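You operate a simulated robot arm through the tools that you are given. There is no shell and no other tool. Be economical: measure what you need, move in short steps, check, and stop when the job is done.

You are at the controls of a simulated robot arm. One attempt, no reset.

## Task
Check the silver sprung clamp in the jig and sort it.
Fine: latch it with the orange lever, press the yellow plunger, turn the lever back and stand the clamp in the tray that the jig names; turn no wing bolt; leave the other clamps alone. Where these are worked on the way, their far stop is far enough and under half their travel is too little: orange lever.

The check looks at the end state, three seconds after you hand in, the way a careful person would. Anything else that was tipped, shoved, dropped, spilled or broken makes it a failure.

## Robot
A 6-joint arm with a two-finger parallel gripper, fixed in place. Base frame: the origin is at the foot of the arm, x ahead of it, y to its left, z up; the work surface is at about z = 0.86. Lengths are in m, angles in rad, forces in N, time in s.
With the tool pointing down near the work surface it reaches from about 0.24 to 0.64 m from the base axis. Its first joint turns from -1.152 to 1.152 rad. Payload 2.7 kg.
Tool frame: the origin (TCP) lies between the finger pads and is the grasp point; the fingertips stand 0.023 m ahead of it; z points along the fingers, y is the line along which they close. Largest opening 0.094 m; finger width 0.038, thickness 0.01; the body of the gripper, 0.054 by 0.096 m, starts 0.039 m behind the TCP.
Orientation is that of the tool frame in the base frame, as [roll, pitch, yaw] about the fixed x, y, z axes, in that order (R = Rz(yaw) Ry(pitch) Rx(roll)). With the fingers straight down and closing along the base's y, the tool's x points along the base's -x, its y along +y and its z along -z.

## Interface
- The arm moves only by the tool drive_tool. Its argument "series" is a list of rows, each a list of 3 entries, a list of its own where there are three numbers: the turn, a rotation vector about the tool's x, y, z in units of 6 degrees (1.0 is 6 degrees), then the shift along the tool's x, y, z in units of 40 mm (1.0 is 40 mm), then the opening, from 0 (shut) to 1 (fully open). In form: [[[ax, ay, az], [tx, ty, tz], fingers], ...]. A call has 1 to 12 rows; each row shifts and turns the commanded pose from where the row before left it, along the tool's axes as they then stand. A call with a number of a shift or a turn outside -1 to 1 is refused whole. A row lasts 0.2 s, in which the tool goes at most 0.05 m and 0.15 rad; a call with a longer step from one row to the next is refused whole, and so is a gripper value outside its range. Where a pose cannot be reached the arm comes as near as it can. A force on the tool above 40 N (or 10 N above the force at the start of the call, whichever is more), or a blocked arm, ends the call early, and 0.2 s more pass. Each finger travels about 0.045 m/s and halts on what it meets, pressing with about 23 N; the grip force reading is that of the motor and also rises with nothing between the fingers. The clock runs only during rows and for 0.2 s after the last one: add rows that do not move to give the fingers time. It gives the time, the measured TCP pose, the force on the tool (base axes), the opening and the grip force at its end, in the units of the frame above (readings bear some noise), with the torque about the TCP (base axes, N m) and any sound that the robot's microphone picked up.
- Cameras (640 x 400 px; columns grow to the right, rows downward): "scene" is fixed at [0.0863, -0.441, 1.41]; the picture's right is [0.65, -0.76, 0.00], its down [-0.40, -0.34, -0.85] and it looks along [0.65, 0.56, -0.52] (base axes); focal length 323 px, centre (320, 200). "wrist" rides on the gripper at [0.087, 0.016, -0.074] in the tool frame; the picture's right is [-0.18, 0.98, 0.00], its down [-0.58, -0.11, -0.81] and it looks along [-0.79, -0.15, 0.59] (tool axes); focal length 243 px, centre (320, 200). There is no depth. A picture from a camera that has moved, and an enlarged one, comes with that camera's place and axes in the base frame and with its lens.
- capture(camera): a new picture of that camera. No time passes.
- close_up(camera, box): a new picture of the part [left, top, right, bottom] of that camera's present view, enlarged. No time passes.
- hand_in(): hands the job in; it is judged then, once.

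Go step by step. Nothing tells you positions but the pictures and the camera data: compare them with the known pose of the tool, close in by small moves and look again before you grip or let go. The budget is 120 turns and 64 pictures, counting those below and the enlarged ones. Unless the task says otherwise, let go and move clear before handing in, and close with one line.

The tools are called after ">>>" by a JSON object that holds its "method" and its "body". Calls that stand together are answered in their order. drive_tool: Moves the arm, as the interface text tells. Its arguments: {"type":"object","properties":{"series":{"type":"array","items":{"type":"array"}}},"required":["series"]} The other tools are called the same way: capture (camera) takes a picture; close_up (camera, box) takes an enlarged picture of a part of a camera's view; hand_in () hands the job in.

At the start:

```text
clock: 0.0
eef_pos: [0.4186, 0.0735, 1.2135]
ee_rot: [3.141, 0.001, 3.14]
force: [0.5, -0.6, -0.9]
torque: [0.01, -0.02, -0.02]
width: 0.0941
grip_force: 0.1
```

scene: 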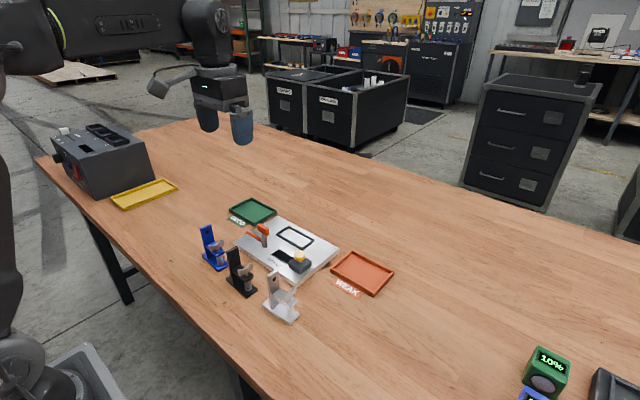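
wrist: 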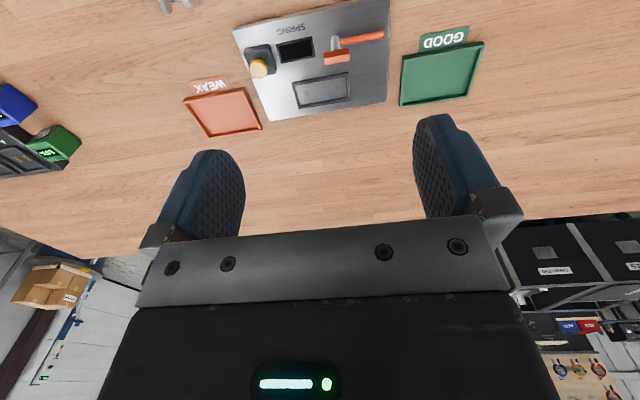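

I see a jig plate with an orange lever, a yellow plunger, an outlined nest and a display, plus green (GOOD) and orange (WEAK) trays and three clamps in front. I'll look closer first.

>>> {"method": "close_up", "body": {"camera": "scene", "box": [180, 180, 420, 330]}}

>>> {"method": "close_up", "body": {"camera": "wrist", "box": [140, 0, 500, 150]}}

```text
2.67 times, centred on (300, 255) of scene
camera zoom: at [0.0863, -0.441, 1.41], right [0.65, -0.76, 0.0], down [-0.4, -0.34, -0.85], along [0.65, 0.56, -0.52], focal length 862 px, centre (373, 53)
```

zoom: 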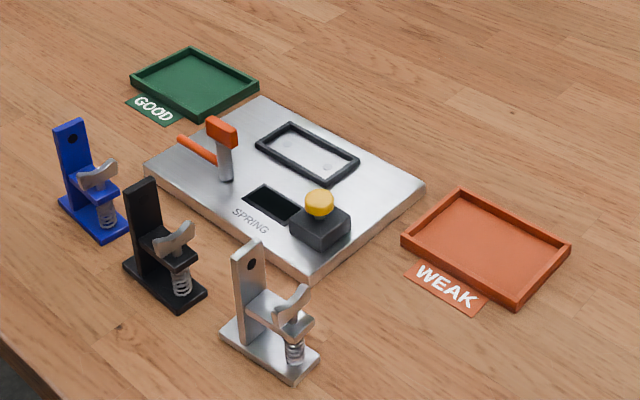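

```text
1.78 times, centred on (320, 75) of wrist
camera zoom: at [0.3316, 0.0896, 1.2879], right [0.19, 0.98, 0.0], down [0.58, -0.11, 0.81], along [0.79, -0.15, -0.59], focal length 431 px, centre (320, 422)
```

zoom: 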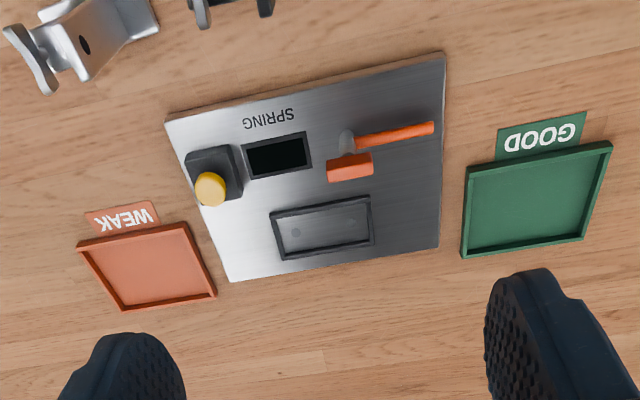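

>>> {"method": "close_up", "body": {"camera": "scene", "box": [230, 210, 350, 285]}}

>>> {"method": "close_up", "body": {"camera": "scene", "box": [195, 220, 315, 330]}}

```text
5.33 times, centred on (290, 248) of scene
camera zoom: at [0.0863, -0.441, 1.41], right [0.65, -0.76, 0.0], down [-0.4, -0.34, -0.85], along [0.65, 0.56, -0.52], focal length 1724 px, centre (480, -53)
```

zoom: 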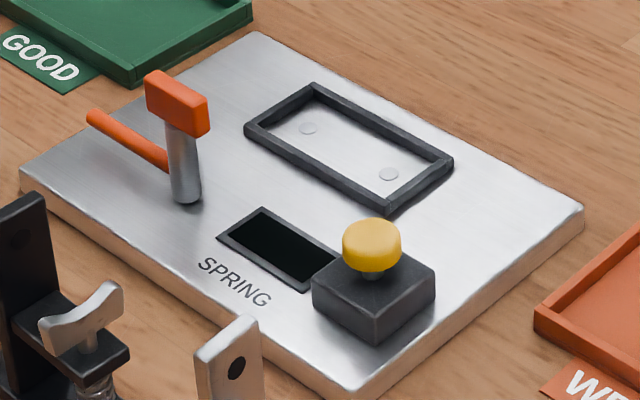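

```text
3.64 times, centred on (255, 275) of scene
camera zoom: at [0.0863, -0.441, 1.41], right [0.65, -0.76, 0.0], down [-0.4, -0.34, -0.85], along [0.65, 0.56, -0.52], focal length 1175 px, centre (556, -73)
```

zoom: 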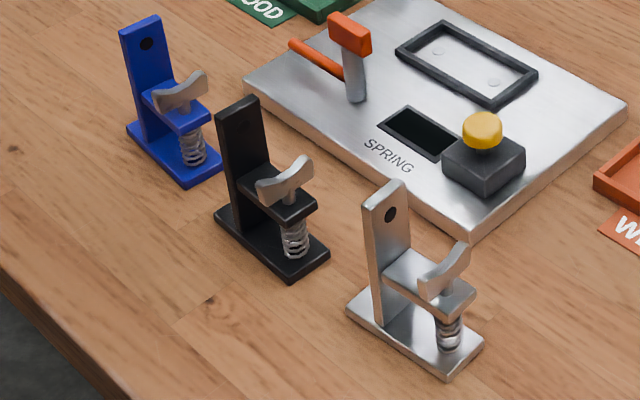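

>>> {"method": "drive_tool", "body": {"series": [[[0, 0, 0], [0, 0.2, 1], 1], [[0, 0, 0], [0, 0.2, 1], 1], [[0, 0, 0], [0, 0, 1], 1], [[0, 0, 0], [0, 0, 1], 1], [[0, 0, 0], [0, 0, 0], 1]]}}

>>> {"method": "capture", "body": {"camera": "wrist"}}

```text
clock: 1.2
eef_pos: [0.417, 0.0925, 1.0511]
ee_rot: [3.141, 0.0, 3.139]
force: [0.6, 0.9, -0.1]
torque: [0.0, 0.01, 0.04]
width: 0.0939
grip_force: 0.2
```

```text
57 pictures are left
camera wrist: at [0.3315, 0.108, 1.1264], right [0.19, 0.98, 0.0], down [0.58, -0.11, 0.81], along [0.79, -0.15, -0.59], focal length 243 px, centre (320, 200)
```

wrist: 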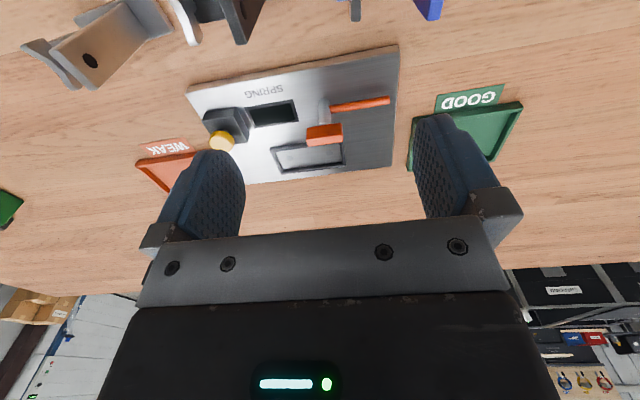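

>>> {"method": "close_up", "body": {"camera": "wrist", "box": [180, 40, 400, 190]}}

```text
2.67 times, centred on (290, 115) of wrist
camera zoom: at [0.3315, 0.108, 1.1264], right [0.19, 0.98, 0.0], down [0.58, -0.11, 0.81], along [0.79, -0.15, -0.59], focal length 647 px, centre (400, 427)
```

zoom: 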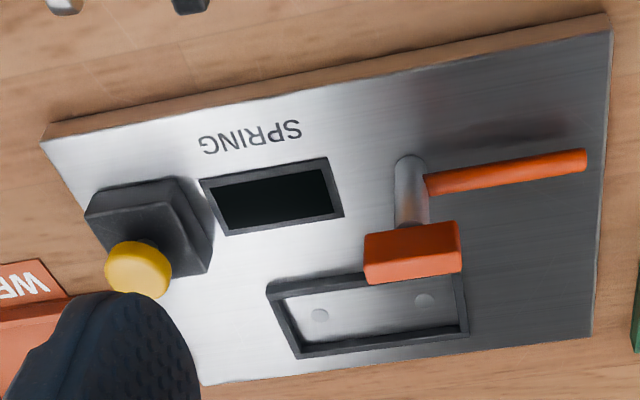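

>>> {"method": "drive_tool", "body": {"series": [[[0, 0, 0], [0.58, -0.85, 0], 1], [[0, 0, 0], [0.58, -0.85, 0], 1], [[0, 0, 0], [0.58, -0.85, 0], 1], [[0, 0, 0], [0.58, -0.85, 0], 1], [[0, 0, 0], [0.58, -0.85, 0], 1], [[0, 0, 0], [0, 0, 0], 1]]}}

>>> {"method": "capture", "body": {"camera": "wrist"}}

```text
clock: 2.6
eef_pos: [0.3026, -0.0804, 1.0538]
ee_rot: [3.141, 0.001, 3.14]
force: [0.6, -0.3, -0.1]
torque: [0.01, 0.04, -0.04]
width: 0.094
grip_force: 0.0
```

```text
55 pictures are left
camera wrist: at [0.2167, -0.0644, 1.1285], right [0.19, 0.98, 0.0], down [0.58, -0.11, 0.81], along [0.79, -0.15, -0.59], focal length 243 px, centre (320, 200)
```

wrist: 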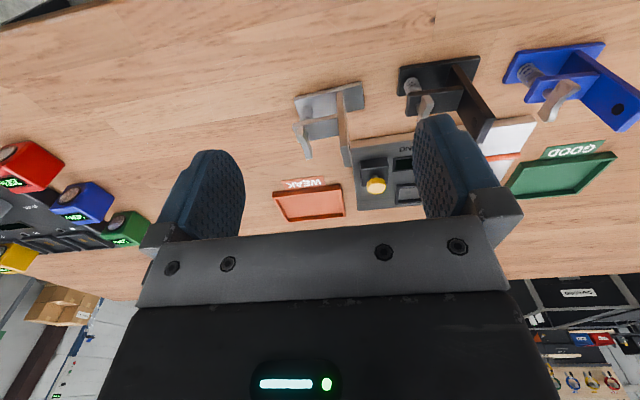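

>>> {"method": "close_up", "body": {"camera": "wrist", "box": [280, 60, 440, 170]}}

>>> {"method": "close_up", "body": {"camera": "scene", "box": [250, 260, 314, 330]}}

```text
3.64 times, centred on (360, 115) of wrist
camera zoom: at [0.2167, -0.0644, 1.1285], right [0.19, 0.98, 0.0], down [0.58, -0.11, 0.81], along [0.79, -0.15, -0.59], focal length 882 px, centre (174, 509)
```

zoom: 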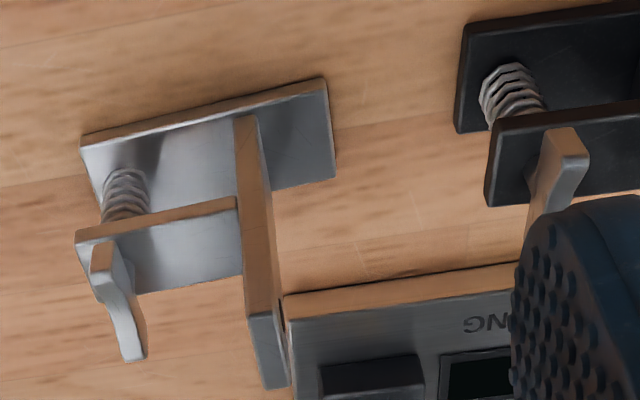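

```text
5.71 times, centred on (282, 295) of scene
camera zoom: at [0.0863, -0.441, 1.41], right [0.65, -0.76, 0.0], down [-0.4, -0.34, -0.85], along [0.65, 0.56, -0.52], focal length 1847 px, centre (537, -343)
```

zoom: 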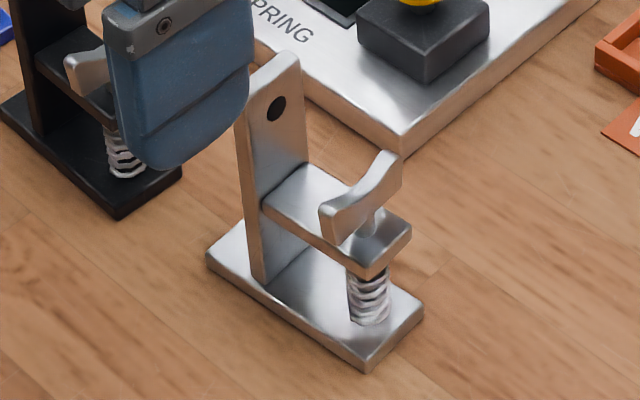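

The silver clamp stands at about (0.380, -0.084), with its long axis nearly along y and its post about 0.10 m tall at (0.378, -0.070). I'll rotate the tool so that it closes across the post's width, and move over it.

>>> {"method": "drive_tool", "body": {"series": [[[0, 0, -1], [0, 0, 0], 1], [[0, 0, -1], [0, 0, 0], 1], [[0, 0, -1], [0, 0, 0], 1], [[0, 0, -1], [0, 0, 0], 1], [[0, 0, -1], [0, 0, 0], 1], [[0, 0, -1], [0, 0, 0], 1], [[0, 0, -1], [0, 0, 0], 1], [[0, 0, -1], [0, 0, 0], 1], [[0, 0, -1], [0, 0, 0], 1], [[0, 0, -1], [0, 0, 0], 1], [[0, 0, -1], [0, 0, 0], 1], [[0, 0, -1], [0, 0, 0], 1]]}}

>>> {"method": "drive_tool", "body": {"series": [[[0, 0, -1], [0, 0, 0], 1], [[0, 0, -1], [0, 0, 0], 1], [[0, 0, -1], [0, 0, 0], 1], [[0, 0, -0.9], [0, 0, 0], 1], [[0, 0, 0], [0, -0.95, 0], 1], [[0, 0, 0], [0, -0.95, 0], 1], [[0, 0, 0], [0, 0, 0], 1]]}}

>>> {"method": "capture", "body": {"camera": "wrist"}}

>>> {"method": "capture", "body": {"camera": "scene"}}

```text
clock: 5.2
eef_pos: [0.301, -0.0803, 1.0546]
ee_rot: [-3.141, 0.0, -1.886]
force: [-0.2, 0.8, 0.1]
torque: [-0.01, 0.01, 0.0]
width: 0.0941
grip_force: 0.0
```

```text
clock: 6.8
eef_pos: [0.3783, -0.0727, 1.0517]
ee_rot: [-3.141, -0.002, -1.478]
force: [-0.2, -0.3, 0.4]
torque: [0.0, 0.01, -0.01]
width: 0.094
grip_force: 0.0
```

```text
52 pictures are left
camera wrist: at [0.3708, -0.1611, 1.1273], right [-1.0, 0.09, 0.0], down [0.05, 0.59, 0.81], along [0.08, 0.8, -0.59], focal length 243 px, centre (320, 200)
```

wrist: 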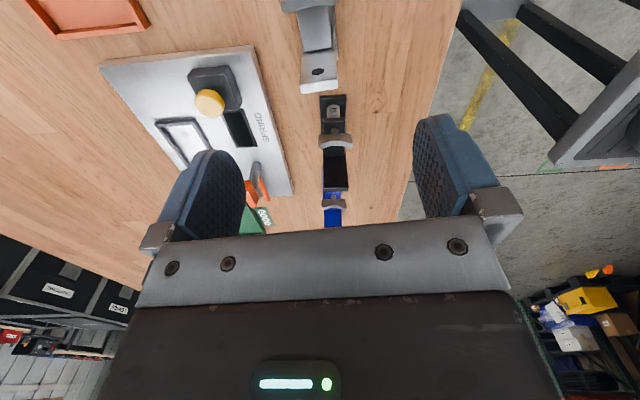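

```text
51 pictures are left
```

scene: 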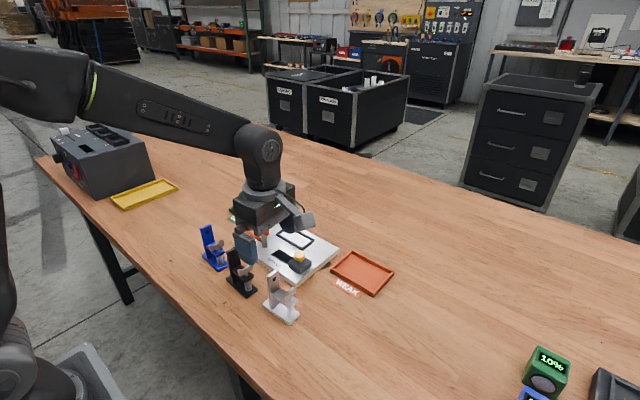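

>>> {"method": "drive_tool", "body": {"series": [[[0, 0, 0], [-0.05, -0.05, 0.7], 1], [[0, 0, 0], [0, 0, 0.7], 1], [[0, 0, 0], [0, 0, 0.6], 1], [[0, 0, 0], [0, 0, 0.5], 1], [[0, 0, 0], [0, 0, 0.45], 1], [[0, 0, 0], [0, 0, 0], 1]]}}

>>> {"method": "capture", "body": {"camera": "wrist"}}

>>> {"method": "close_up", "body": {"camera": "scene", "box": [220, 220, 340, 330]}}

```text
clock: 8.2
eef_pos: [0.3786, -0.0719, 0.9335]
ee_rot: [-3.14, -0.001, -1.478]
force: [0.3, 0.1, -0.2]
torque: [-0.03, -0.01, -0.01]
width: 0.0939
grip_force: 0.0
```

```text
50 pictures are left
camera wrist: at [0.3714, -0.1599, 1.0094], right [-1.0, 0.09, 0.0], down [0.05, 0.59, 0.81], along [0.08, 0.8, -0.59], focal length 243 px, centre (320, 200)
```

wrist: 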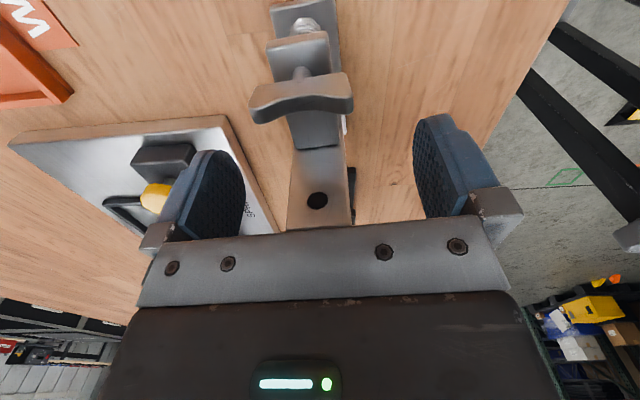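

```text
3.64 times, centred on (280, 275) of scene
camera zoom: at [0.0863, -0.441, 1.41], right [0.65, -0.76, 0.0], down [-0.4, -0.34, -0.85], along [0.65, 0.56, -0.52], focal length 1175 px, centre (466, -73)
```

zoom: 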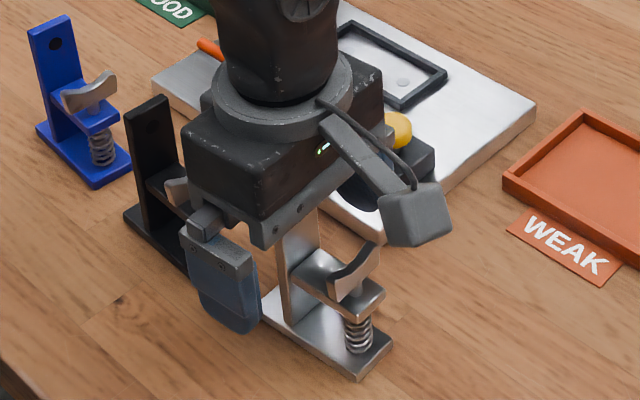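

>>> {"method": "drive_tool", "body": {"series": [[[0, 0, 0], [0, 0, 0], 0.5], [[0, 0, 0], [0, 0, 0], 0.3], [[0, 0, 0], [0, 0, 0], 0.2], [[0, 0, 0], [0, 0, 0], 0.1], [[0, 0, 0], [0, 0, 0], 0.1], [[0, 0, 0], [0, 0, 0], 0.1]]}}

```text
clock: 9.6
eef_pos: [0.3791, -0.0721, 0.9349]
ee_rot: [-3.141, -0.001, -1.478]
force: [0.2, 0.3, 1.5]
torque: [0.02, 0.03, -0.01]
width: 0.0281
grip_force: 23.3
```

>>> {"method": "drive_tool", "body": {"series": [[[0, 0, 0], [0, 0, -0.4], 0.1], [[0, 0, 0], [0, 0, -0.8], 0.1], [[0, 0, 0], [0, 0, -0.8], 0.1], [[0, 0, 0], [0, 0, -0.8], 0.1], [[0, 0, 0], [0, 0, 0], 0.1]]}}

>>> {"method": "capture", "body": {"camera": "wrist"}}

>>> {"method": "close_up", "body": {"camera": "scene", "box": [210, 180, 370, 320]}}

```text
clock: 10.8
eef_pos: [0.3779, -0.0716, 1.0483]
ee_rot: [3.142, 0.0, -1.477]
force: [-0.3, 0.4, -1.4]
torque: [0.03, -0.02, -0.03]
width: 0.028
grip_force: 22.5
```

```text
48 pictures are left
camera wrist: at [0.3707, -0.1597, 1.1228], right [-1.0, 0.09, 0.0], down [0.05, 0.59, 0.81], along [0.08, 0.8, -0.59], focal length 243 px, centre (320, 200)
```

wrist: 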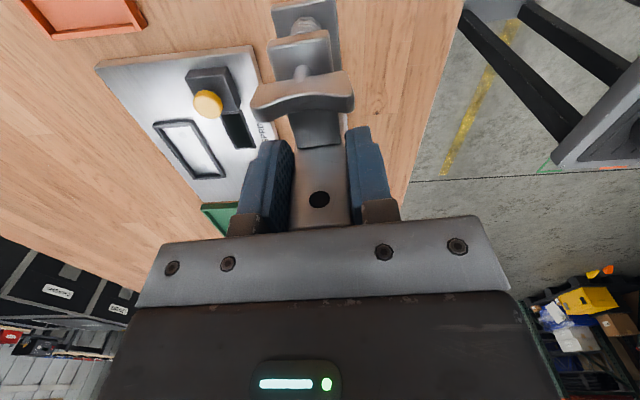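

```text
2.86 times, centred on (290, 250) of scene
camera zoom: at [0.0863, -0.441, 1.41], right [0.65, -0.76, 0.0], down [-0.4, -0.34, -0.85], along [0.65, 0.56, -0.52], focal length 923 px, centre (406, 57)
```

zoom: 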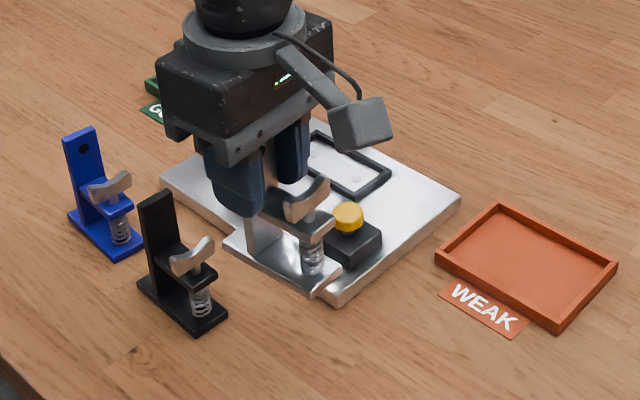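

>>> {"method": "drive_tool", "body": {"series": [[[0, 0, 0.9], [0, 0, 0], 0.1], [[0, 0, 0], [-0.56, -0.75, 0], 0.1], [[0, 0, 0], [-0.56, -0.75, 0], 0.1], [[0, 0, 0], [-0.56, -0.75, 0], 0.1], [[0, 0, 0], [-0.56, -0.75, 0], 0.1], [[0, 0, 0], [-0.56, -0.75, 0], 0.1], [[0, 0, 0], [-0.56, -0.75, 0], 0.1], [[0, 0, 0], [0, 0, 0], 0.1], [[0, 0, 0], [0, 0, 0], 0.1]]}}

>>> {"method": "capture", "body": {"camera": "wrist"}}

>>> {"method": "close_up", "body": {"camera": "scene", "box": [210, 160, 370, 290]}}

```text
clock: 12.8
eef_pos: [0.5581, 0.062, 1.0472]
ee_rot: [3.141, 0.0, -1.573]
force: [0.2, 0.1, -1.9]
torque: [0.05, 0.01, 0.03]
width: 0.0278
grip_force: 23.1
```

```text
46 pictures are left
camera wrist: at [0.5426, -0.0248, 1.1225], right [-0.98, 0.19, 0.0], down [0.11, 0.58, 0.81], along [0.15, 0.79, -0.59], focal length 243 px, centre (320, 200)
```

wrist: 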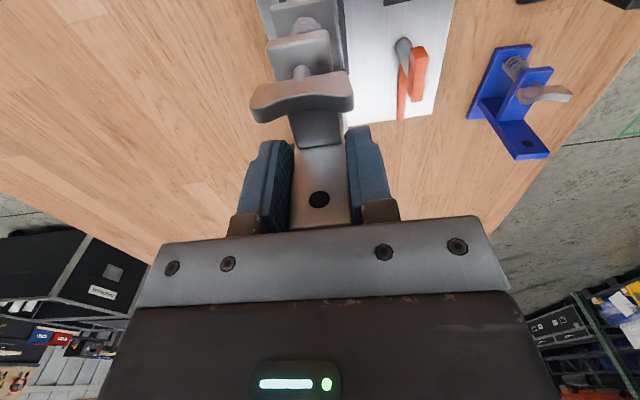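

```text
3.08 times, centred on (290, 225) of scene
camera zoom: at [0.0863, -0.441, 1.41], right [0.65, -0.76, 0.0], down [-0.4, -0.34, -0.85], along [0.65, 0.56, -0.52], focal length 994 px, centre (412, 123)
```

zoom: 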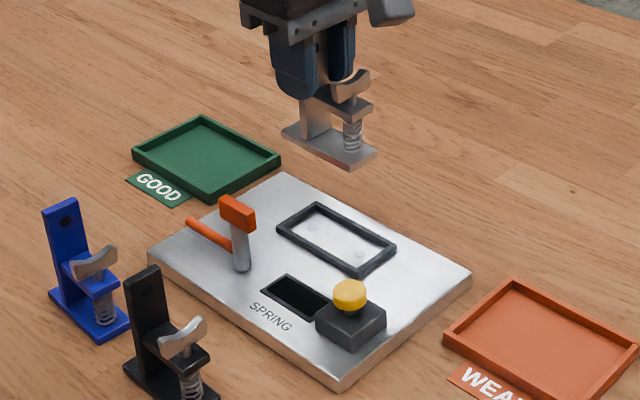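

>>> {"method": "drive_tool", "body": {"series": [[[0, 0, 0], [0, 0, 0.6], 0.1], [[0, 0, 0], [0, 0, 0.6], 0.1], [[0, 0, 0], [0, 0, 0.5], 0.1], [[0, 0, 0], [0, 0, 0.3], 0.1], [[0, 0, 0], [0, 0, 0], 0.1]]}}

>>> {"method": "close_up", "body": {"camera": "scene", "box": [240, 190, 340, 260]}}

>>> {"method": "close_up", "body": {"camera": "wrist", "box": [230, 0, 450, 150]}}

```text
clock: 14.0
eef_pos: [0.5579, 0.0637, 0.9666]
ee_rot: [3.142, 0.0, -1.572]
force: [-0.2, -0.1, -2.1]
torque: [0.04, 0.02, 0.0]
width: 0.028
grip_force: 23.3
```

```text
5.71 times, centred on (290, 225) of scene
camera zoom: at [0.0863, -0.441, 1.41], right [0.65, -0.76, 0.0], down [-0.4, -0.34, -0.85], along [0.65, 0.56, -0.52], focal length 1847 px, centre (491, 57)
```

zoom: 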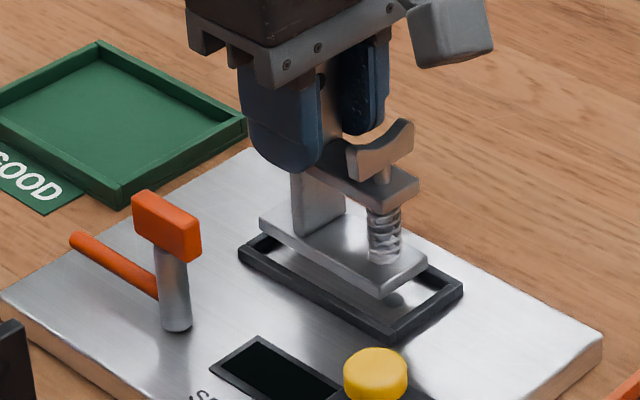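

```text
2.67 times, centred on (340, 75) of wrist
camera zoom: at [0.5431, -0.0229, 1.0416], right [-0.98, 0.19, 0.0], down [0.11, 0.58, 0.81], along [0.15, 0.79, -0.59], focal length 647 px, centre (267, 533)
```

zoom: 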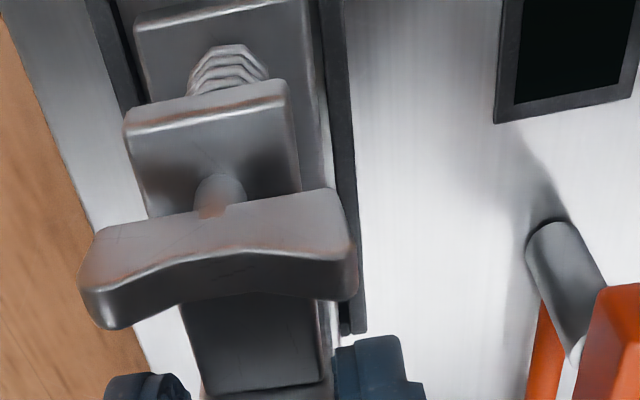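

>>> {"method": "drive_tool", "body": {"series": [[[0, 0, 0], [0, -0.06, 0], 0.1], [[0, 0, 0], [0, 0, 0.1], 0.1], [[0, 0, 0], [0, 0, 0.1], 0.1], [[0, 0, 0], [0, 0, 0.08], 0.1], [[0, 0, 0], [0, 0, 0], 0.1]]}}

>>> {"method": "close_up", "body": {"camera": "scene", "box": [260, 200, 330, 250]}}

>>> {"method": "close_up", "body": {"camera": "wrist", "box": [230, 0, 450, 150]}}

```text
clock: 15.2
eef_pos: [0.5611, 0.0631, 0.9563]
ee_rot: [-3.139, 0.0, -1.573]
force: [0.1, 0.2, -3.4]
torque: [0.01, -0.02, -0.02]
width: 0.028
grip_force: 22.6
```

```text
8.00 times, centred on (295, 225) of scene
camera zoom: at [0.0863, -0.441, 1.41], right [0.65, -0.76, 0.0], down [-0.4, -0.34, -0.85], along [0.65, 0.56, -0.52], focal length 2586 px, centre (520, 0)
```

zoom: 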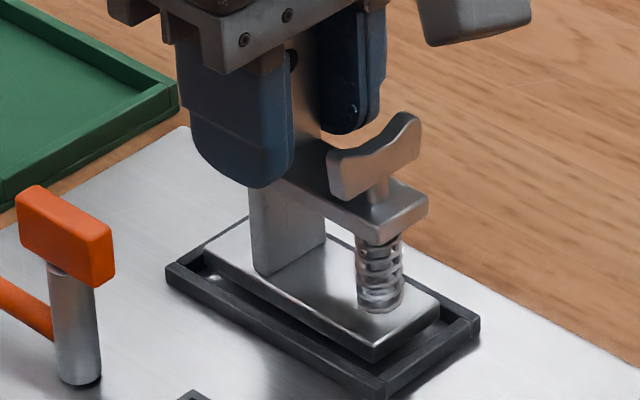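

```text
2.67 times, centred on (340, 75) of wrist
camera zoom: at [0.5458, -0.024, 1.0308], right [-0.98, 0.19, 0.0], down [0.11, 0.58, 0.81], along [0.15, 0.79, -0.59], focal length 647 px, centre (267, 533)
```

zoom: 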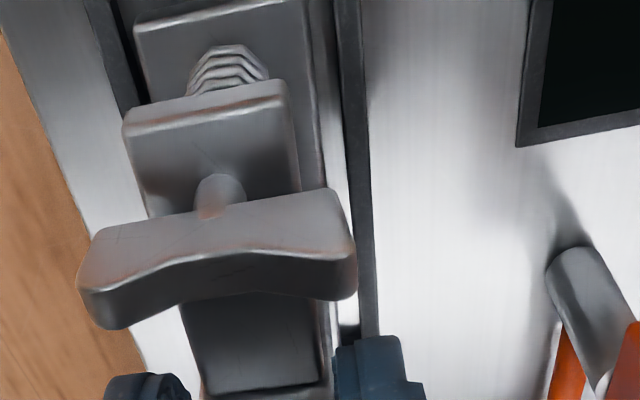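

>>> {"method": "drive_tool", "body": {"series": [[[0, 0, 0], [0, 0.05, 0], 0.1], [[0, 0, 0], [0, 0, 0], 0.1], [[0, 0, 0], [0, 0, 0.07], 0.1], [[0, 0, 0], [0, 0, 0.05], 0.1], [[0, 0, 0], [0, 0, 0], 0.1]]}}

>>> {"method": "close_up", "body": {"camera": "scene", "box": [260, 200, 330, 250]}}

```text
clock: 16.4
eef_pos: [0.5602, 0.0612, 0.9515]
ee_rot: [3.141, -0.001, -1.573]
force: [-0.1, -0.4, -0.9]
torque: [0.03, 0.02, 0.0]
width: 0.028
grip_force: 23.1
```

```text
8.00 times, centred on (295, 225) of scene
camera zoom: at [0.0863, -0.441, 1.41], right [0.65, -0.76, 0.0], down [-0.4, -0.34, -0.85], along [0.65, 0.56, -0.52], focal length 2586 px, centre (520, 0)
```

zoom: 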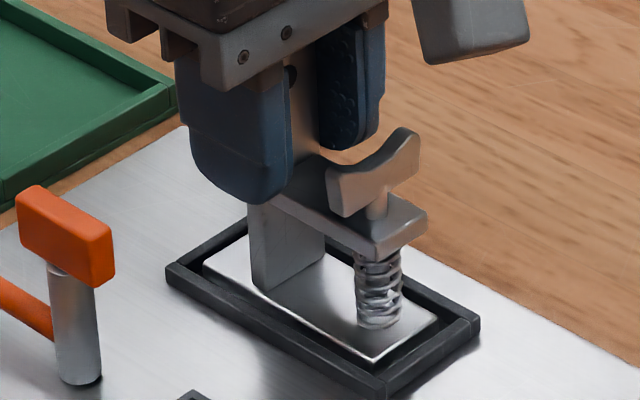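

>>> {"method": "drive_tool", "body": {"series": [[[0, 0, 0], [0, 0, 0.05], 0.1], [[0, 0, 0], [0, 0, 0.05], 0.1], [[0, 0, 0], [0, 0, 0.03], 0.1], [[0, 0, 0], [0, 0, 0], 0.1]]}}

>>> {"method": "close_up", "body": {"camera": "scene", "box": [260, 200, 330, 250]}}

```text
clock: 17.4
eef_pos: [0.5591, 0.0623, 0.9468]
ee_rot: [-3.139, -0.001, -1.571]
force: [-2.6, -0.5, 16.7]
torque: [0.06, 0.45, 0.0]
width: 0.0278
grip_force: 22.9
```

```text
8.00 times, centred on (295, 225) of scene
camera zoom: at [0.0859, -0.4411, 1.41], right [0.65, -0.76, 0.0], down [-0.4, -0.34, -0.85], along [0.65, 0.56, -0.52], focal length 2586 px, centre (520, 0)
```

zoom: 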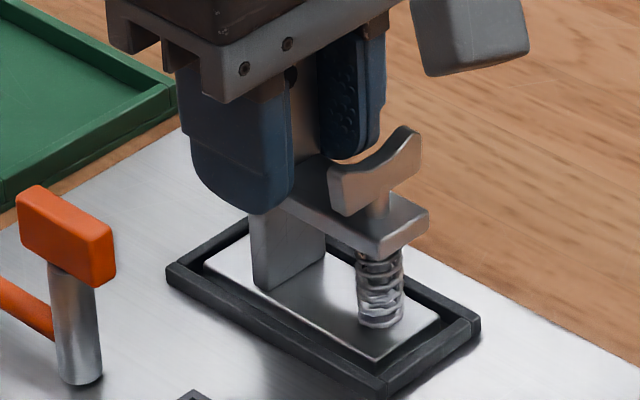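

>>> {"method": "drive_tool", "body": {"series": [[[0, 0, 0], [0, 0, -0.03], 0.35], [[0, 0, 0], [0, 0, 0], 0.45], [[0, 0, 0], [0, 0, 0], 0.55], [[0, 0, 0], [0, 0, 0], 0.55]]}}

>>> {"method": "drive_tool", "body": {"series": [[[0, 0, 0], [0, 0, -0.5], 0.55], [[0, 0, 0], [0, 0, -0.8], 0.55], [[0, 0, 0], [0, 0, -0.8], 0.55], [[0, 0, 0], [0, 0, -0.8], 0.55], [[0, 0, 0], [0, 0, 0], 0.55]]}}

>>> {"method": "close_up", "body": {"camera": "scene", "box": [230, 180, 350, 270]}}

>>> {"method": "capture", "body": {"camera": "wrist"}}

```text
clock: 18.4
eef_pos: [0.5602, 0.0626, 0.9468]
ee_rot: [-3.141, 0.001, -1.574]
force: [0.5, -0.2, -0.6]
torque: [0.02, -0.02, 0.01]
width: 0.0518
grip_force: 0.1
```

```text
clock: 19.6
eef_pos: [0.5604, 0.0632, 1.0626]
ee_rot: [3.141, 0.0, -1.574]
force: [0.4, -0.6, 0.3]
torque: [0.0, -0.03, -0.02]
width: 0.0518
grip_force: 0.1
```

```text
4.44 times, centred on (290, 225) of scene
camera zoom: at [0.0863, -0.441, 1.41], right [0.65, -0.76, 0.0], down [-0.4, -0.34, -0.85], along [0.65, 0.56, -0.52], focal length 1436 px, centre (453, 89)
```

zoom: 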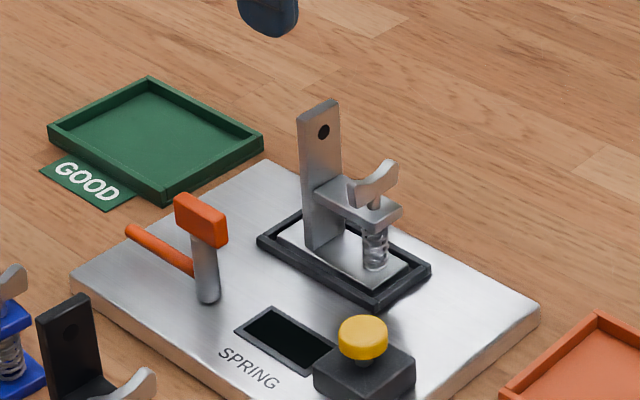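

```text
37 pictures are left
camera wrist: at [0.5442, -0.0229, 1.1374], right [-0.98, 0.19, 0.0], down [0.11, 0.58, 0.81], along [0.15, 0.79, -0.59], focal length 243 px, centre (320, 200)
```

wrist: 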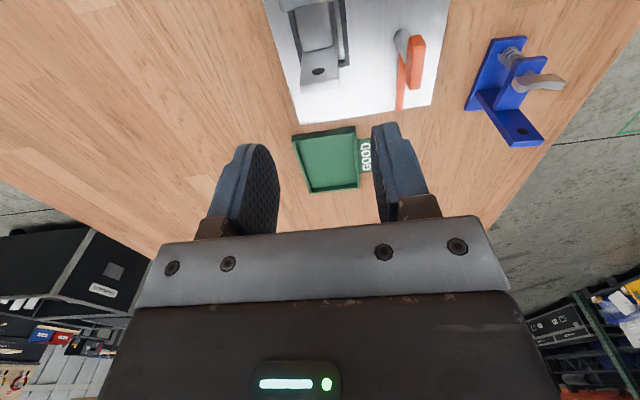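

>>> {"method": "drive_tool", "body": {"series": [[[0, 0, 0], [-0.3, 0.93, 0], 0.55], [[0, 0, 0], [-0.3, 0.93, 0], 0.55], [[0, 0, 0], [0, 0, 0.9], 0.55], [[0, 0, 0], [0, 0, 0.9], 0.55], [[0, 0, 0], [0, 0, 0], 0.55]]}}

>>> {"method": "close_up", "body": {"camera": "scene", "box": [210, 170, 330, 260]}}

>>> {"method": "capture", "body": {"camera": "wrist"}}

```text
clock: 20.8
eef_pos: [0.4858, 0.089, 0.9921]
ee_rot: [-3.139, 0.001, -1.573]
force: [-0.8, -0.1, 0.1]
torque: [0.0, 0.0, -0.01]
width: 0.0517
grip_force: 0.1
```

```text
4.44 times, centred on (270, 215) of scene
camera zoom: at [0.0863, -0.441, 1.41], right [0.65, -0.76, 0.0], down [-0.4, -0.34, -0.85], along [0.65, 0.56, -0.52], focal length 1436 px, centre (542, 133)
```

zoom: 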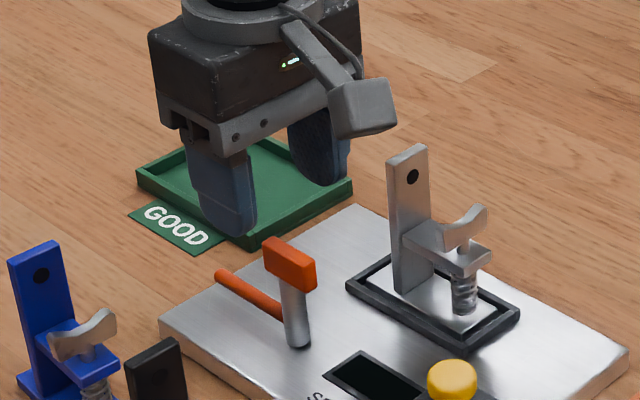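

```text
35 pictures are left
camera wrist: at [0.4698, 0.0024, 1.067], right [-0.98, 0.19, 0.0], down [0.11, 0.58, 0.81], along [0.15, 0.79, -0.59], focal length 243 px, centre (320, 200)
```

wrist: 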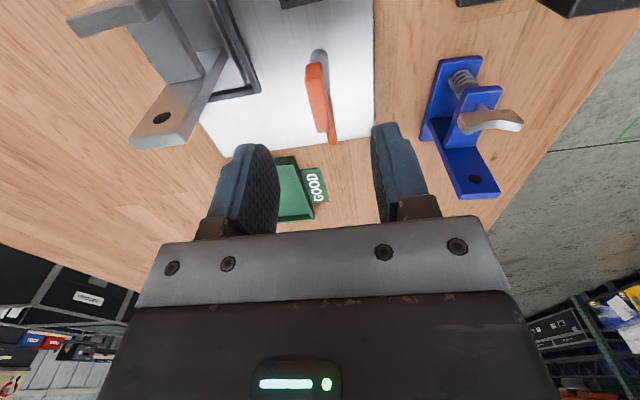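

>>> {"method": "drive_tool", "body": {"series": [[[0, 0, 0], [0.08, 0, 0.4], 0.55], [[0, 0, 0], [0, 0, 0.4], 0.55], [[0, 0, 0], [0, 0, 0.35], 0.55], [[0, 0, 0], [0, 0, 0], 0.55]]}}

>>> {"method": "close_up", "body": {"camera": "scene", "box": [210, 170, 330, 260]}}

>>> {"method": "capture", "body": {"camera": "wrist"}}

```text
clock: 21.8
eef_pos: [0.483, 0.0846, 0.9448]
ee_rot: [-3.14, 0.001, -1.574]
force: [0.2, -1.4, 0.4]
torque: [0.01, 0.01, -0.01]
width: 0.0516
grip_force: 0.0
```

```text
4.44 times, centred on (270, 215) of scene
camera zoom: at [0.0863, -0.441, 1.41], right [0.65, -0.76, 0.0], down [-0.4, -0.34, -0.85], along [0.65, 0.56, -0.52], focal length 1436 px, centre (542, 133)
```

zoom: 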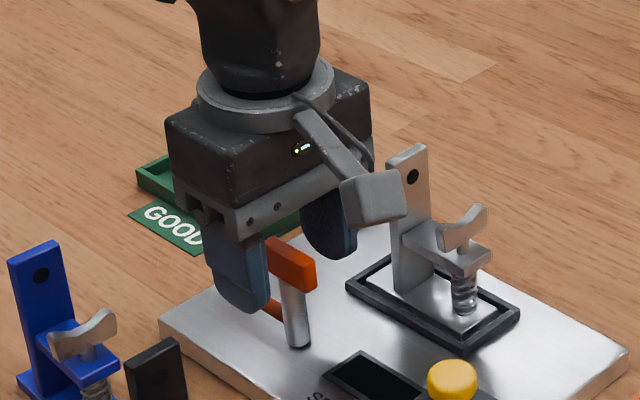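

```text
33 pictures are left
camera wrist: at [0.4678, -0.0032, 1.0202], right [-0.98, 0.19, 0.0], down [0.11, 0.58, 0.81], along [0.15, 0.79, -0.59], focal length 243 px, centre (320, 200)
```

wrist: 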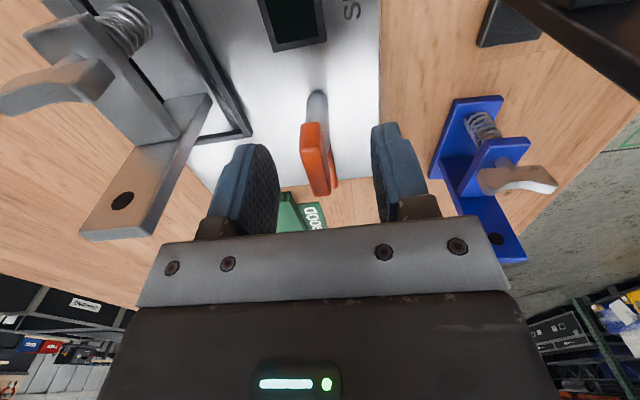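

>>> {"method": "drive_tool", "body": {"series": [[[0, 0, 0], [-0.03, -0.07, 0], 0.55], [[0, 0, 0], [0, 0, 0], 0.35], [[0, 0, 0], [0, 0, 0], 0.15], [[0, 0, 0], [0, 0, 0], 0.1], [[0, 0, 0], [0, 0, 0], 0.1], [[0, 0, 0], [0, 0, 0], 0.1]]}}

>>> {"method": "close_up", "body": {"camera": "wrist", "box": [200, 50, 440, 250]}}

```text
clock: 23.2
eef_pos: [0.4866, 0.0845, 0.9447]
ee_rot: [3.14, -0.001, -1.572]
force: [-7.0, 0.3, -0.5]
torque: [-0.12, 0.04, -0.02]
width: 0.0127
grip_force: 3.7
```

```text
2.00 times, centred on (320, 150) of wrist
camera zoom: at [0.471, -0.0016, 1.0202], right [-0.98, 0.19, 0.0], down [0.11, 0.58, 0.81], along [0.15, 0.79, -0.59], focal length 485 px, centre (320, 300)
```

zoom: 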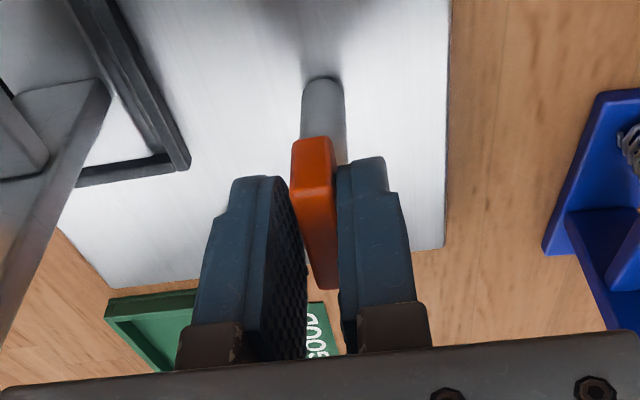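

>>> {"method": "drive_tool", "body": {"series": [[[0, 0, 0], [0, 0.03, 0], 0.05], [[0, 0, 0], [0, 0, 0], 0], [[0, 0, 0], [0, 0, 0], 0], [[0, 0, 0], [0, 0, 0], 0]]}}

```text
clock: 24.2
eef_pos: [0.4856, 0.0855, 0.9444]
ee_rot: [3.14, -0.001, -1.572]
force: [-14.6, 2.9, -0.5]
torque: [0.13, 0.04, -0.01]
width: 0.01
grip_force: 45.0
```

>>> {"method": "drive_tool", "body": {"series": [[[0, 0, 0], [0, 0.04, 0], 0], [[0, 0, 0], [0, 0, 0], 0], [[0, 0, 1], [0, 0, 0], 0], [[0, 0, 1], [0, 0, 0], 0], [[0, 0, 0], [0, 0, 0], 0]]}}

>>> {"method": "close_up", "body": {"camera": "scene", "box": [210, 170, 330, 260]}}

```text
clock: 25.4
eef_pos: [0.485, 0.0851, 0.9445]
ee_rot: [-3.138, 0.0, -1.784]
force: [7.7, 4.4, -3.0]
torque: [-1.18, 0.56, 0.01]
width: 0.0098
grip_force: 44.6
```

```text
4.44 times, centred on (270, 215) of scene
camera zoom: at [0.0865, -0.4409, 1.4101], right [0.65, -0.76, 0.0], down [-0.4, -0.34, -0.85], along [0.65, 0.56, -0.52], focal length 1436 px, centre (542, 133)
```

zoom: 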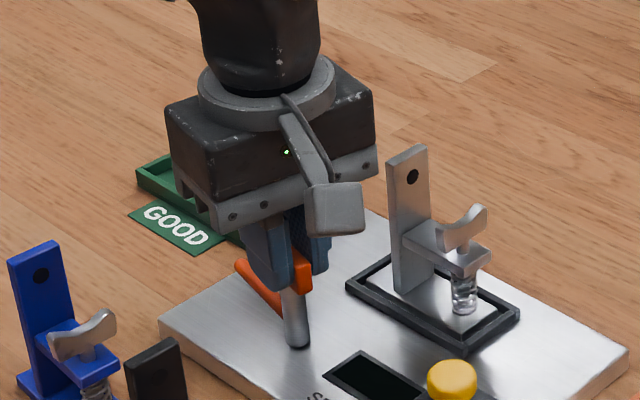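

>>> {"method": "drive_tool", "body": {"series": [[[0, 0, 1], [0, 0, 0], 0], [[0, 0, 1], [0, 0, 0], 0], [[0, 0, 1], [0, 0, 0], 0], [[0, 0, 1], [0, 0, 0], 0], [[0, 0, 1], [0, 0, 0], 0], [[0, 0, 1], [0, 0, 0], 0], [[0, 0, 0], [0, 0, 0], 0]]}}

>>> {"method": "close_up", "body": {"camera": "scene", "box": [210, 170, 330, 260]}}

```text
clock: 27.0
eef_pos: [0.4857, 0.0852, 0.9458]
ee_rot: [-3.142, 0.003, -2.413]
force: [13.0, -7.1, -0.8]
torque: [0.56, -0.51, 0.03]
width: 0.01
grip_force: 45.0
```

```text
4.44 times, centred on (270, 215) of scene
camera zoom: at [0.0866, -0.4412, 1.4099], right [0.65, -0.76, 0.0], down [-0.4, -0.34, -0.85], along [0.65, 0.56, -0.52], focal length 1436 px, centre (542, 133)
```

zoom: 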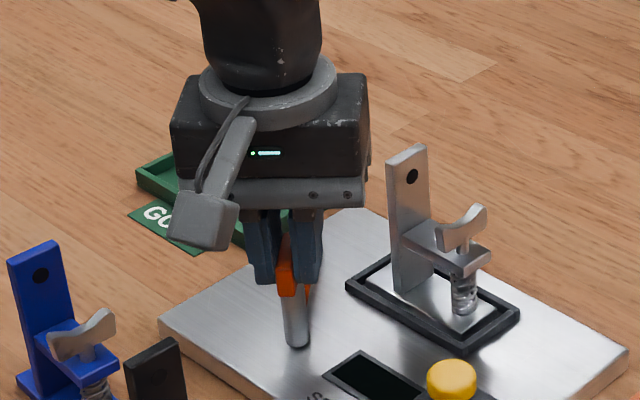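

>>> {"method": "drive_tool", "body": {"series": [[[0, 0, 1], [0, 0, 0], 0], [[0, 0, 1], [0, 0, 0], 0], [[0, 0, 1], [0, 0, 0], 0], [[0, 0, 1], [0, 0, 0], 0], [[0, 0, 1], [0, 0, 0], 0], [[0, 0, 1], [0, 0, 0], 0], [[0, 0, 0], [0, 0, 0], 0]]}}

>>> {"method": "close_up", "body": {"camera": "scene", "box": [210, 170, 330, 260]}}

```text
clock: 28.6
eef_pos: [0.4862, 0.0831, 0.9454]
ee_rot: [-3.141, 0.004, -3.042]
force: [29.8, -17.9, -4.3]
torque: [0.04, 0.5, 0.0]
width: 0.0096
grip_force: 44.8
```

```text
4.44 times, centred on (270, 215) of scene
camera zoom: at [0.0872, -0.4415, 1.4098], right [0.65, -0.76, 0.0], down [-0.4, -0.34, -0.85], along [0.65, 0.56, -0.52], focal length 1436 px, centre (542, 133)
```

zoom: 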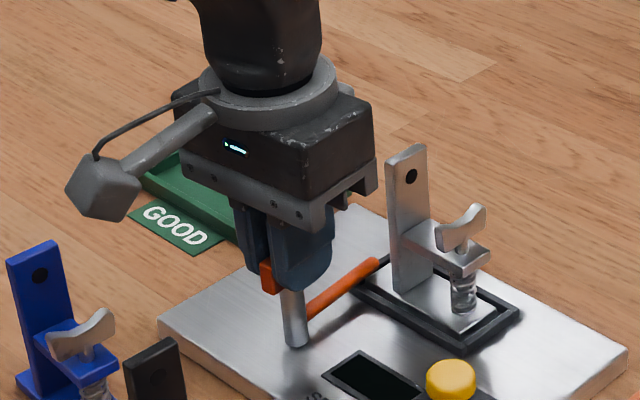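

>>> {"method": "drive_tool", "body": {"series": [[[0, 0, 0], [-0.05, -0.03, 0], 0], [[0, 0, 0], [0, 0, 0], 0]]}}

```text
clock: 29.2
eef_pos: [0.486, 0.0835, 0.9459]
ee_rot: [3.142, -0.002, -3.038]
force: [6.4, -14.0, -1.4]
torque: [0.06, -1.51, 0.01]
width: 0.0099
grip_force: 45.0
```

>>> {"method": "drive_tool", "body": {"series": [[[0, 0, 1], [0, -0.03, 0], 0], [[0, 0, 0], [0, 0, 0], 0]]}}

>>> {"method": "drive_tool", "body": {"series": [[[0, 0, 1], [0, 0, 0], 0], [[0, 0, 0], [0, 0, 0], 0]]}}

>>> {"method": "close_up", "body": {"camera": "scene", "box": [230, 190, 330, 260]}}

```text
clock: 29.8
eef_pos: [0.486, 0.0843, 0.9449]
ee_rot: [-3.141, -0.002, 3.14]
force: [1.8, -3.8, 3.8]
torque: [-0.17, -0.35, 0.13]
width: 0.0099
grip_force: 44.6
```

```text
clock: 30.4
eef_pos: [0.4868, 0.0841, 0.9456]
ee_rot: [3.141, -0.001, 3.035]
force: [-0.4, 0.3, 2.9]
torque: [0.03, 0.46, 1.74]
width: 0.0127
grip_force: 44.8
```

```text
5.71 times, centred on (280, 225) of scene
camera zoom: at [0.0863, -0.441, 1.41], right [0.65, -0.76, 0.0], down [-0.4, -0.34, -0.85], along [0.65, 0.56, -0.52], focal length 1847 px, centre (549, 57)
```

zoom: 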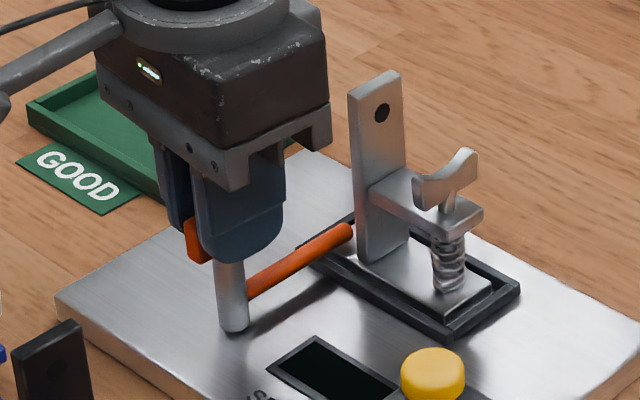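

>>> {"method": "drive_tool", "body": {"series": [[[0, 0, -0.9], [0, 0, 0], 0], [[0, 0, 0], [0, 0, 0], 0], [[0, 0, 0], [0, 0, 0], 0.3], [[0, 0, 0], [0, 0, 0], 0.5], [[0, 0, 0], [0, 0, 0], 0.5], [[0, 0, 0], [0, 0, -0.8], 0.5], [[0, 0, 0], [0, 0, -0.9], 0.5], [[0, 0, 0], [0, 0, -0.9], 0.5], [[0, 0, 0], [0, 0, 0], 0.5]]}}

>>> {"method": "capture", "body": {"camera": "wrist"}}

>>> {"method": "close_up", "body": {"camera": "scene", "box": [230, 200, 350, 290]}}

```text
clock: 32.4
eef_pos: [0.4873, 0.0819, 1.0483]
ee_rot: [3.142, 0.003, 3.13]
force: [0.6, -0.4, 0.0]
torque: [0.01, -0.03, -0.02]
width: 0.0471
grip_force: 0.0
```

```text
27 pictures are left
camera wrist: at [0.4025, 0.0984, 1.1237], right [0.2, 0.98, 0.0], down [0.58, -0.12, 0.81], along [0.79, -0.16, -0.59], focal length 243 px, centre (320, 200)
```

wrist: 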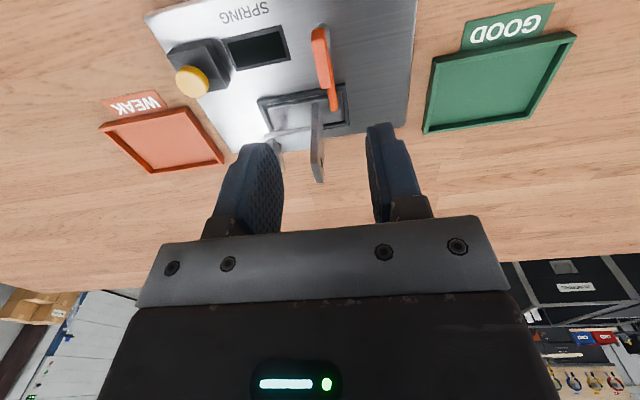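

```text
4.44 times, centred on (290, 245) of scene
camera zoom: at [0.0863, -0.441, 1.41], right [0.65, -0.76, 0.0], down [-0.4, -0.34, -0.85], along [0.65, 0.56, -0.52], focal length 1436 px, centre (453, 0)
```

zoom: 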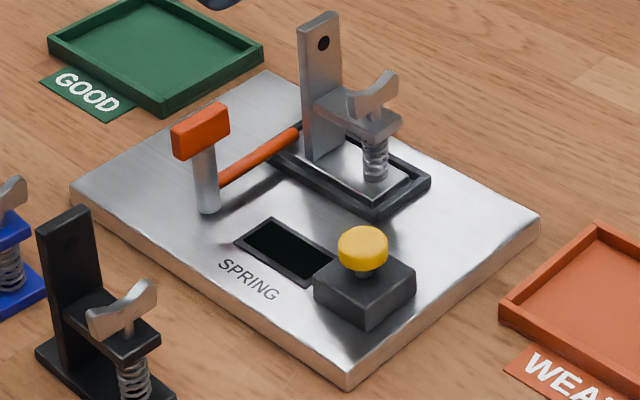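

>>> {"method": "drive_tool", "body": {"series": [[[0, 0, 0], [0, -0.96, 0], 0.2], [[0, 0, 0], [0, -0.96, 0], 0], [[0, 0, 0], [0, -0.96, 0], 0], [[0, 0, 0], [0, 0, 0.9], 0], [[0, 0, 0], [0, 0, 0.9], 0], [[0, 0, 0], [0, 0, 0.4], 0], [[0, 0, 0], [0, 0, 0], 0]]}}

>>> {"method": "close_up", "body": {"camera": "scene", "box": [240, 190, 360, 280]}}

>>> {"method": "close_up", "body": {"camera": "wrist", "box": [200, 50, 440, 250]}}

```text
clock: 34.0
eef_pos: [0.4854, -0.0327, 0.9628]
ee_rot: [3.14, 0.0, 3.13]
force: [-0.4, 0.6, -0.6]
torque: [0.0, 0.02, 0.03]
width: 0.0
grip_force: 22.7
```

```text
4.44 times, centred on (300, 235) of scene
camera zoom: at [0.0863, -0.441, 1.41], right [0.65, -0.76, 0.0], down [-0.4, -0.34, -0.85], along [0.65, 0.56, -0.52], focal length 1436 px, centre (409, 44)
```

zoom: 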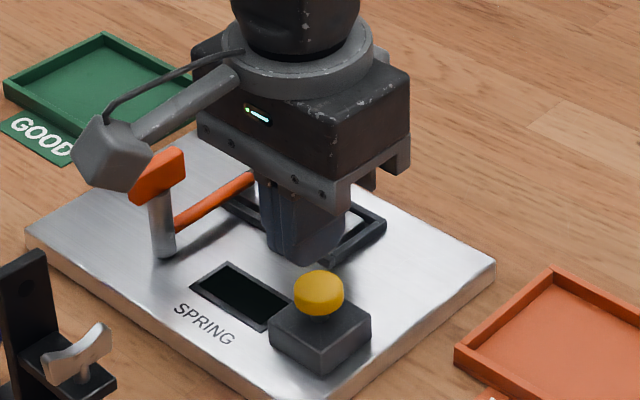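

```text
2.00 times, centred on (320, 150) of wrist
camera zoom: at [0.4005, -0.0157, 1.0363], right [0.2, 0.98, 0.0], down [0.58, -0.12, 0.81], along [0.79, -0.16, -0.59], focal length 485 px, centre (320, 300)
```

zoom: 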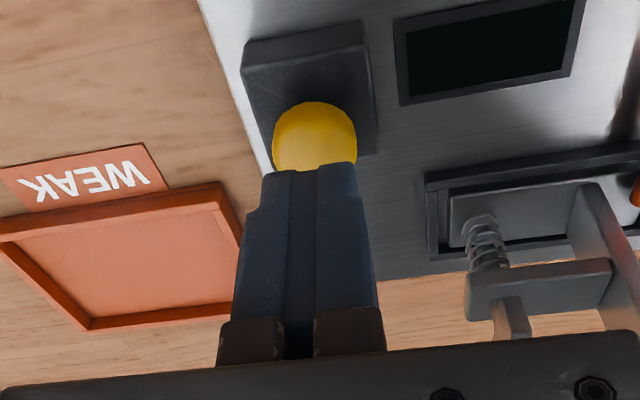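

>>> {"method": "drive_tool", "body": {"series": [[[0, 0, 0], [-0.08, 0, 0.3], 0], [[0, 0, 0], [0, 0, 0.2], 0], [[0, 0, 0], [0, 0, 0.1], 0], [[0, 0, 0], [0, 0, 0.1], 0], [[0, 0, 0], [0, 0, 0], 0]]}}

```text
clock: 35.2
eef_pos: [0.4892, -0.0336, 0.9328]
ee_rot: [3.141, 0.002, 3.13]
force: [0.1, 1.9, 4.2]
torque: [0.05, -0.01, -0.02]
width: 0.0001
grip_force: 23.0
```

>>> {"method": "drive_tool", "body": {"series": [[[0, 0, 0], [0, 0, 0.08], 0], [[0, 0, 0], [0, 0, 0.08], 0], [[0, 0, 0], [0, 0, 0.08], 0], [[0, 0, 0], [0, 0, 0], 0]]}}

>>> {"method": "close_up", "body": {"camera": "scene", "box": [240, 210, 340, 280]}}

```text
clock: 36.2
eef_pos: [0.4892, -0.0337, 0.9265]
ee_rot: [-3.14, 0.007, 3.127]
force: [-12.9, -4.1, 34.0]
torque: [-0.05, 0.37, 0.03]
width: 0.0
grip_force: 22.8
heard: click
```

```text
5.71 times, centred on (290, 245) of scene
camera zoom: at [0.0854, -0.4411, 1.4101], right [0.65, -0.76, 0.0], down [-0.4, -0.34, -0.85], along [0.65, 0.56, -0.52], focal length 1847 px, centre (491, -57)
```

zoom: 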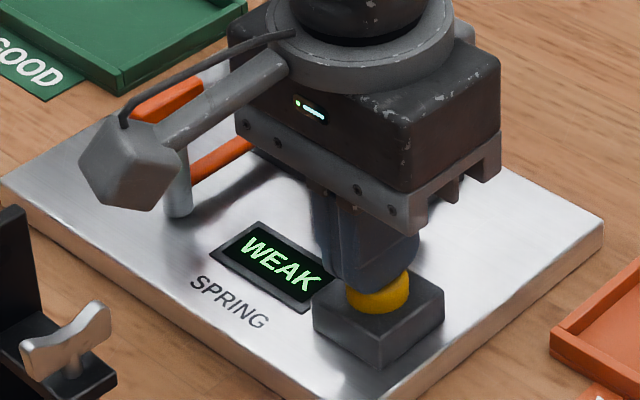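

>>> {"method": "drive_tool", "body": {"series": [[[0, 0, 0], [0, 0, -0.2], 0], [[0, 0, 0], [0, 0, -0.8], 0], [[0, 0, 0], [0, 0, -0.8], 0], [[0, 0, 0], [0, 0, -0.8], 0], [[0, 0, 0], [0.02, 0.97, -0.3], 0.3], [[0, 0, 0], [0.02, 0.97, 0], 0.5], [[0, 0, 0], [0.02, 0.97, 0], 0.5], [[0, 0, 0], [0, 0, 0], 0.5]]}}

>>> {"method": "close_up", "body": {"camera": "scene", "box": [230, 190, 350, 280]}}

```text
clock: 38.0
eef_pos: [0.4856, 0.0848, 1.0387]
ee_rot: [3.141, 0.001, 3.127]
force: [-0.3, -0.1, 0.1]
torque: [-0.01, 0.03, -0.02]
width: 0.0469
grip_force: 0.1
```

```text
4.44 times, centred on (290, 235) of scene
camera zoom: at [0.0863, -0.441, 1.41], right [0.65, -0.76, 0.0], down [-0.4, -0.34, -0.85], along [0.65, 0.56, -0.52], focal length 1436 px, centre (453, 44)
```

zoom: 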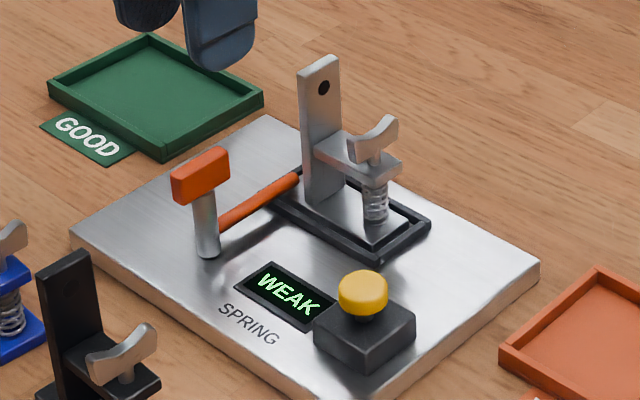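

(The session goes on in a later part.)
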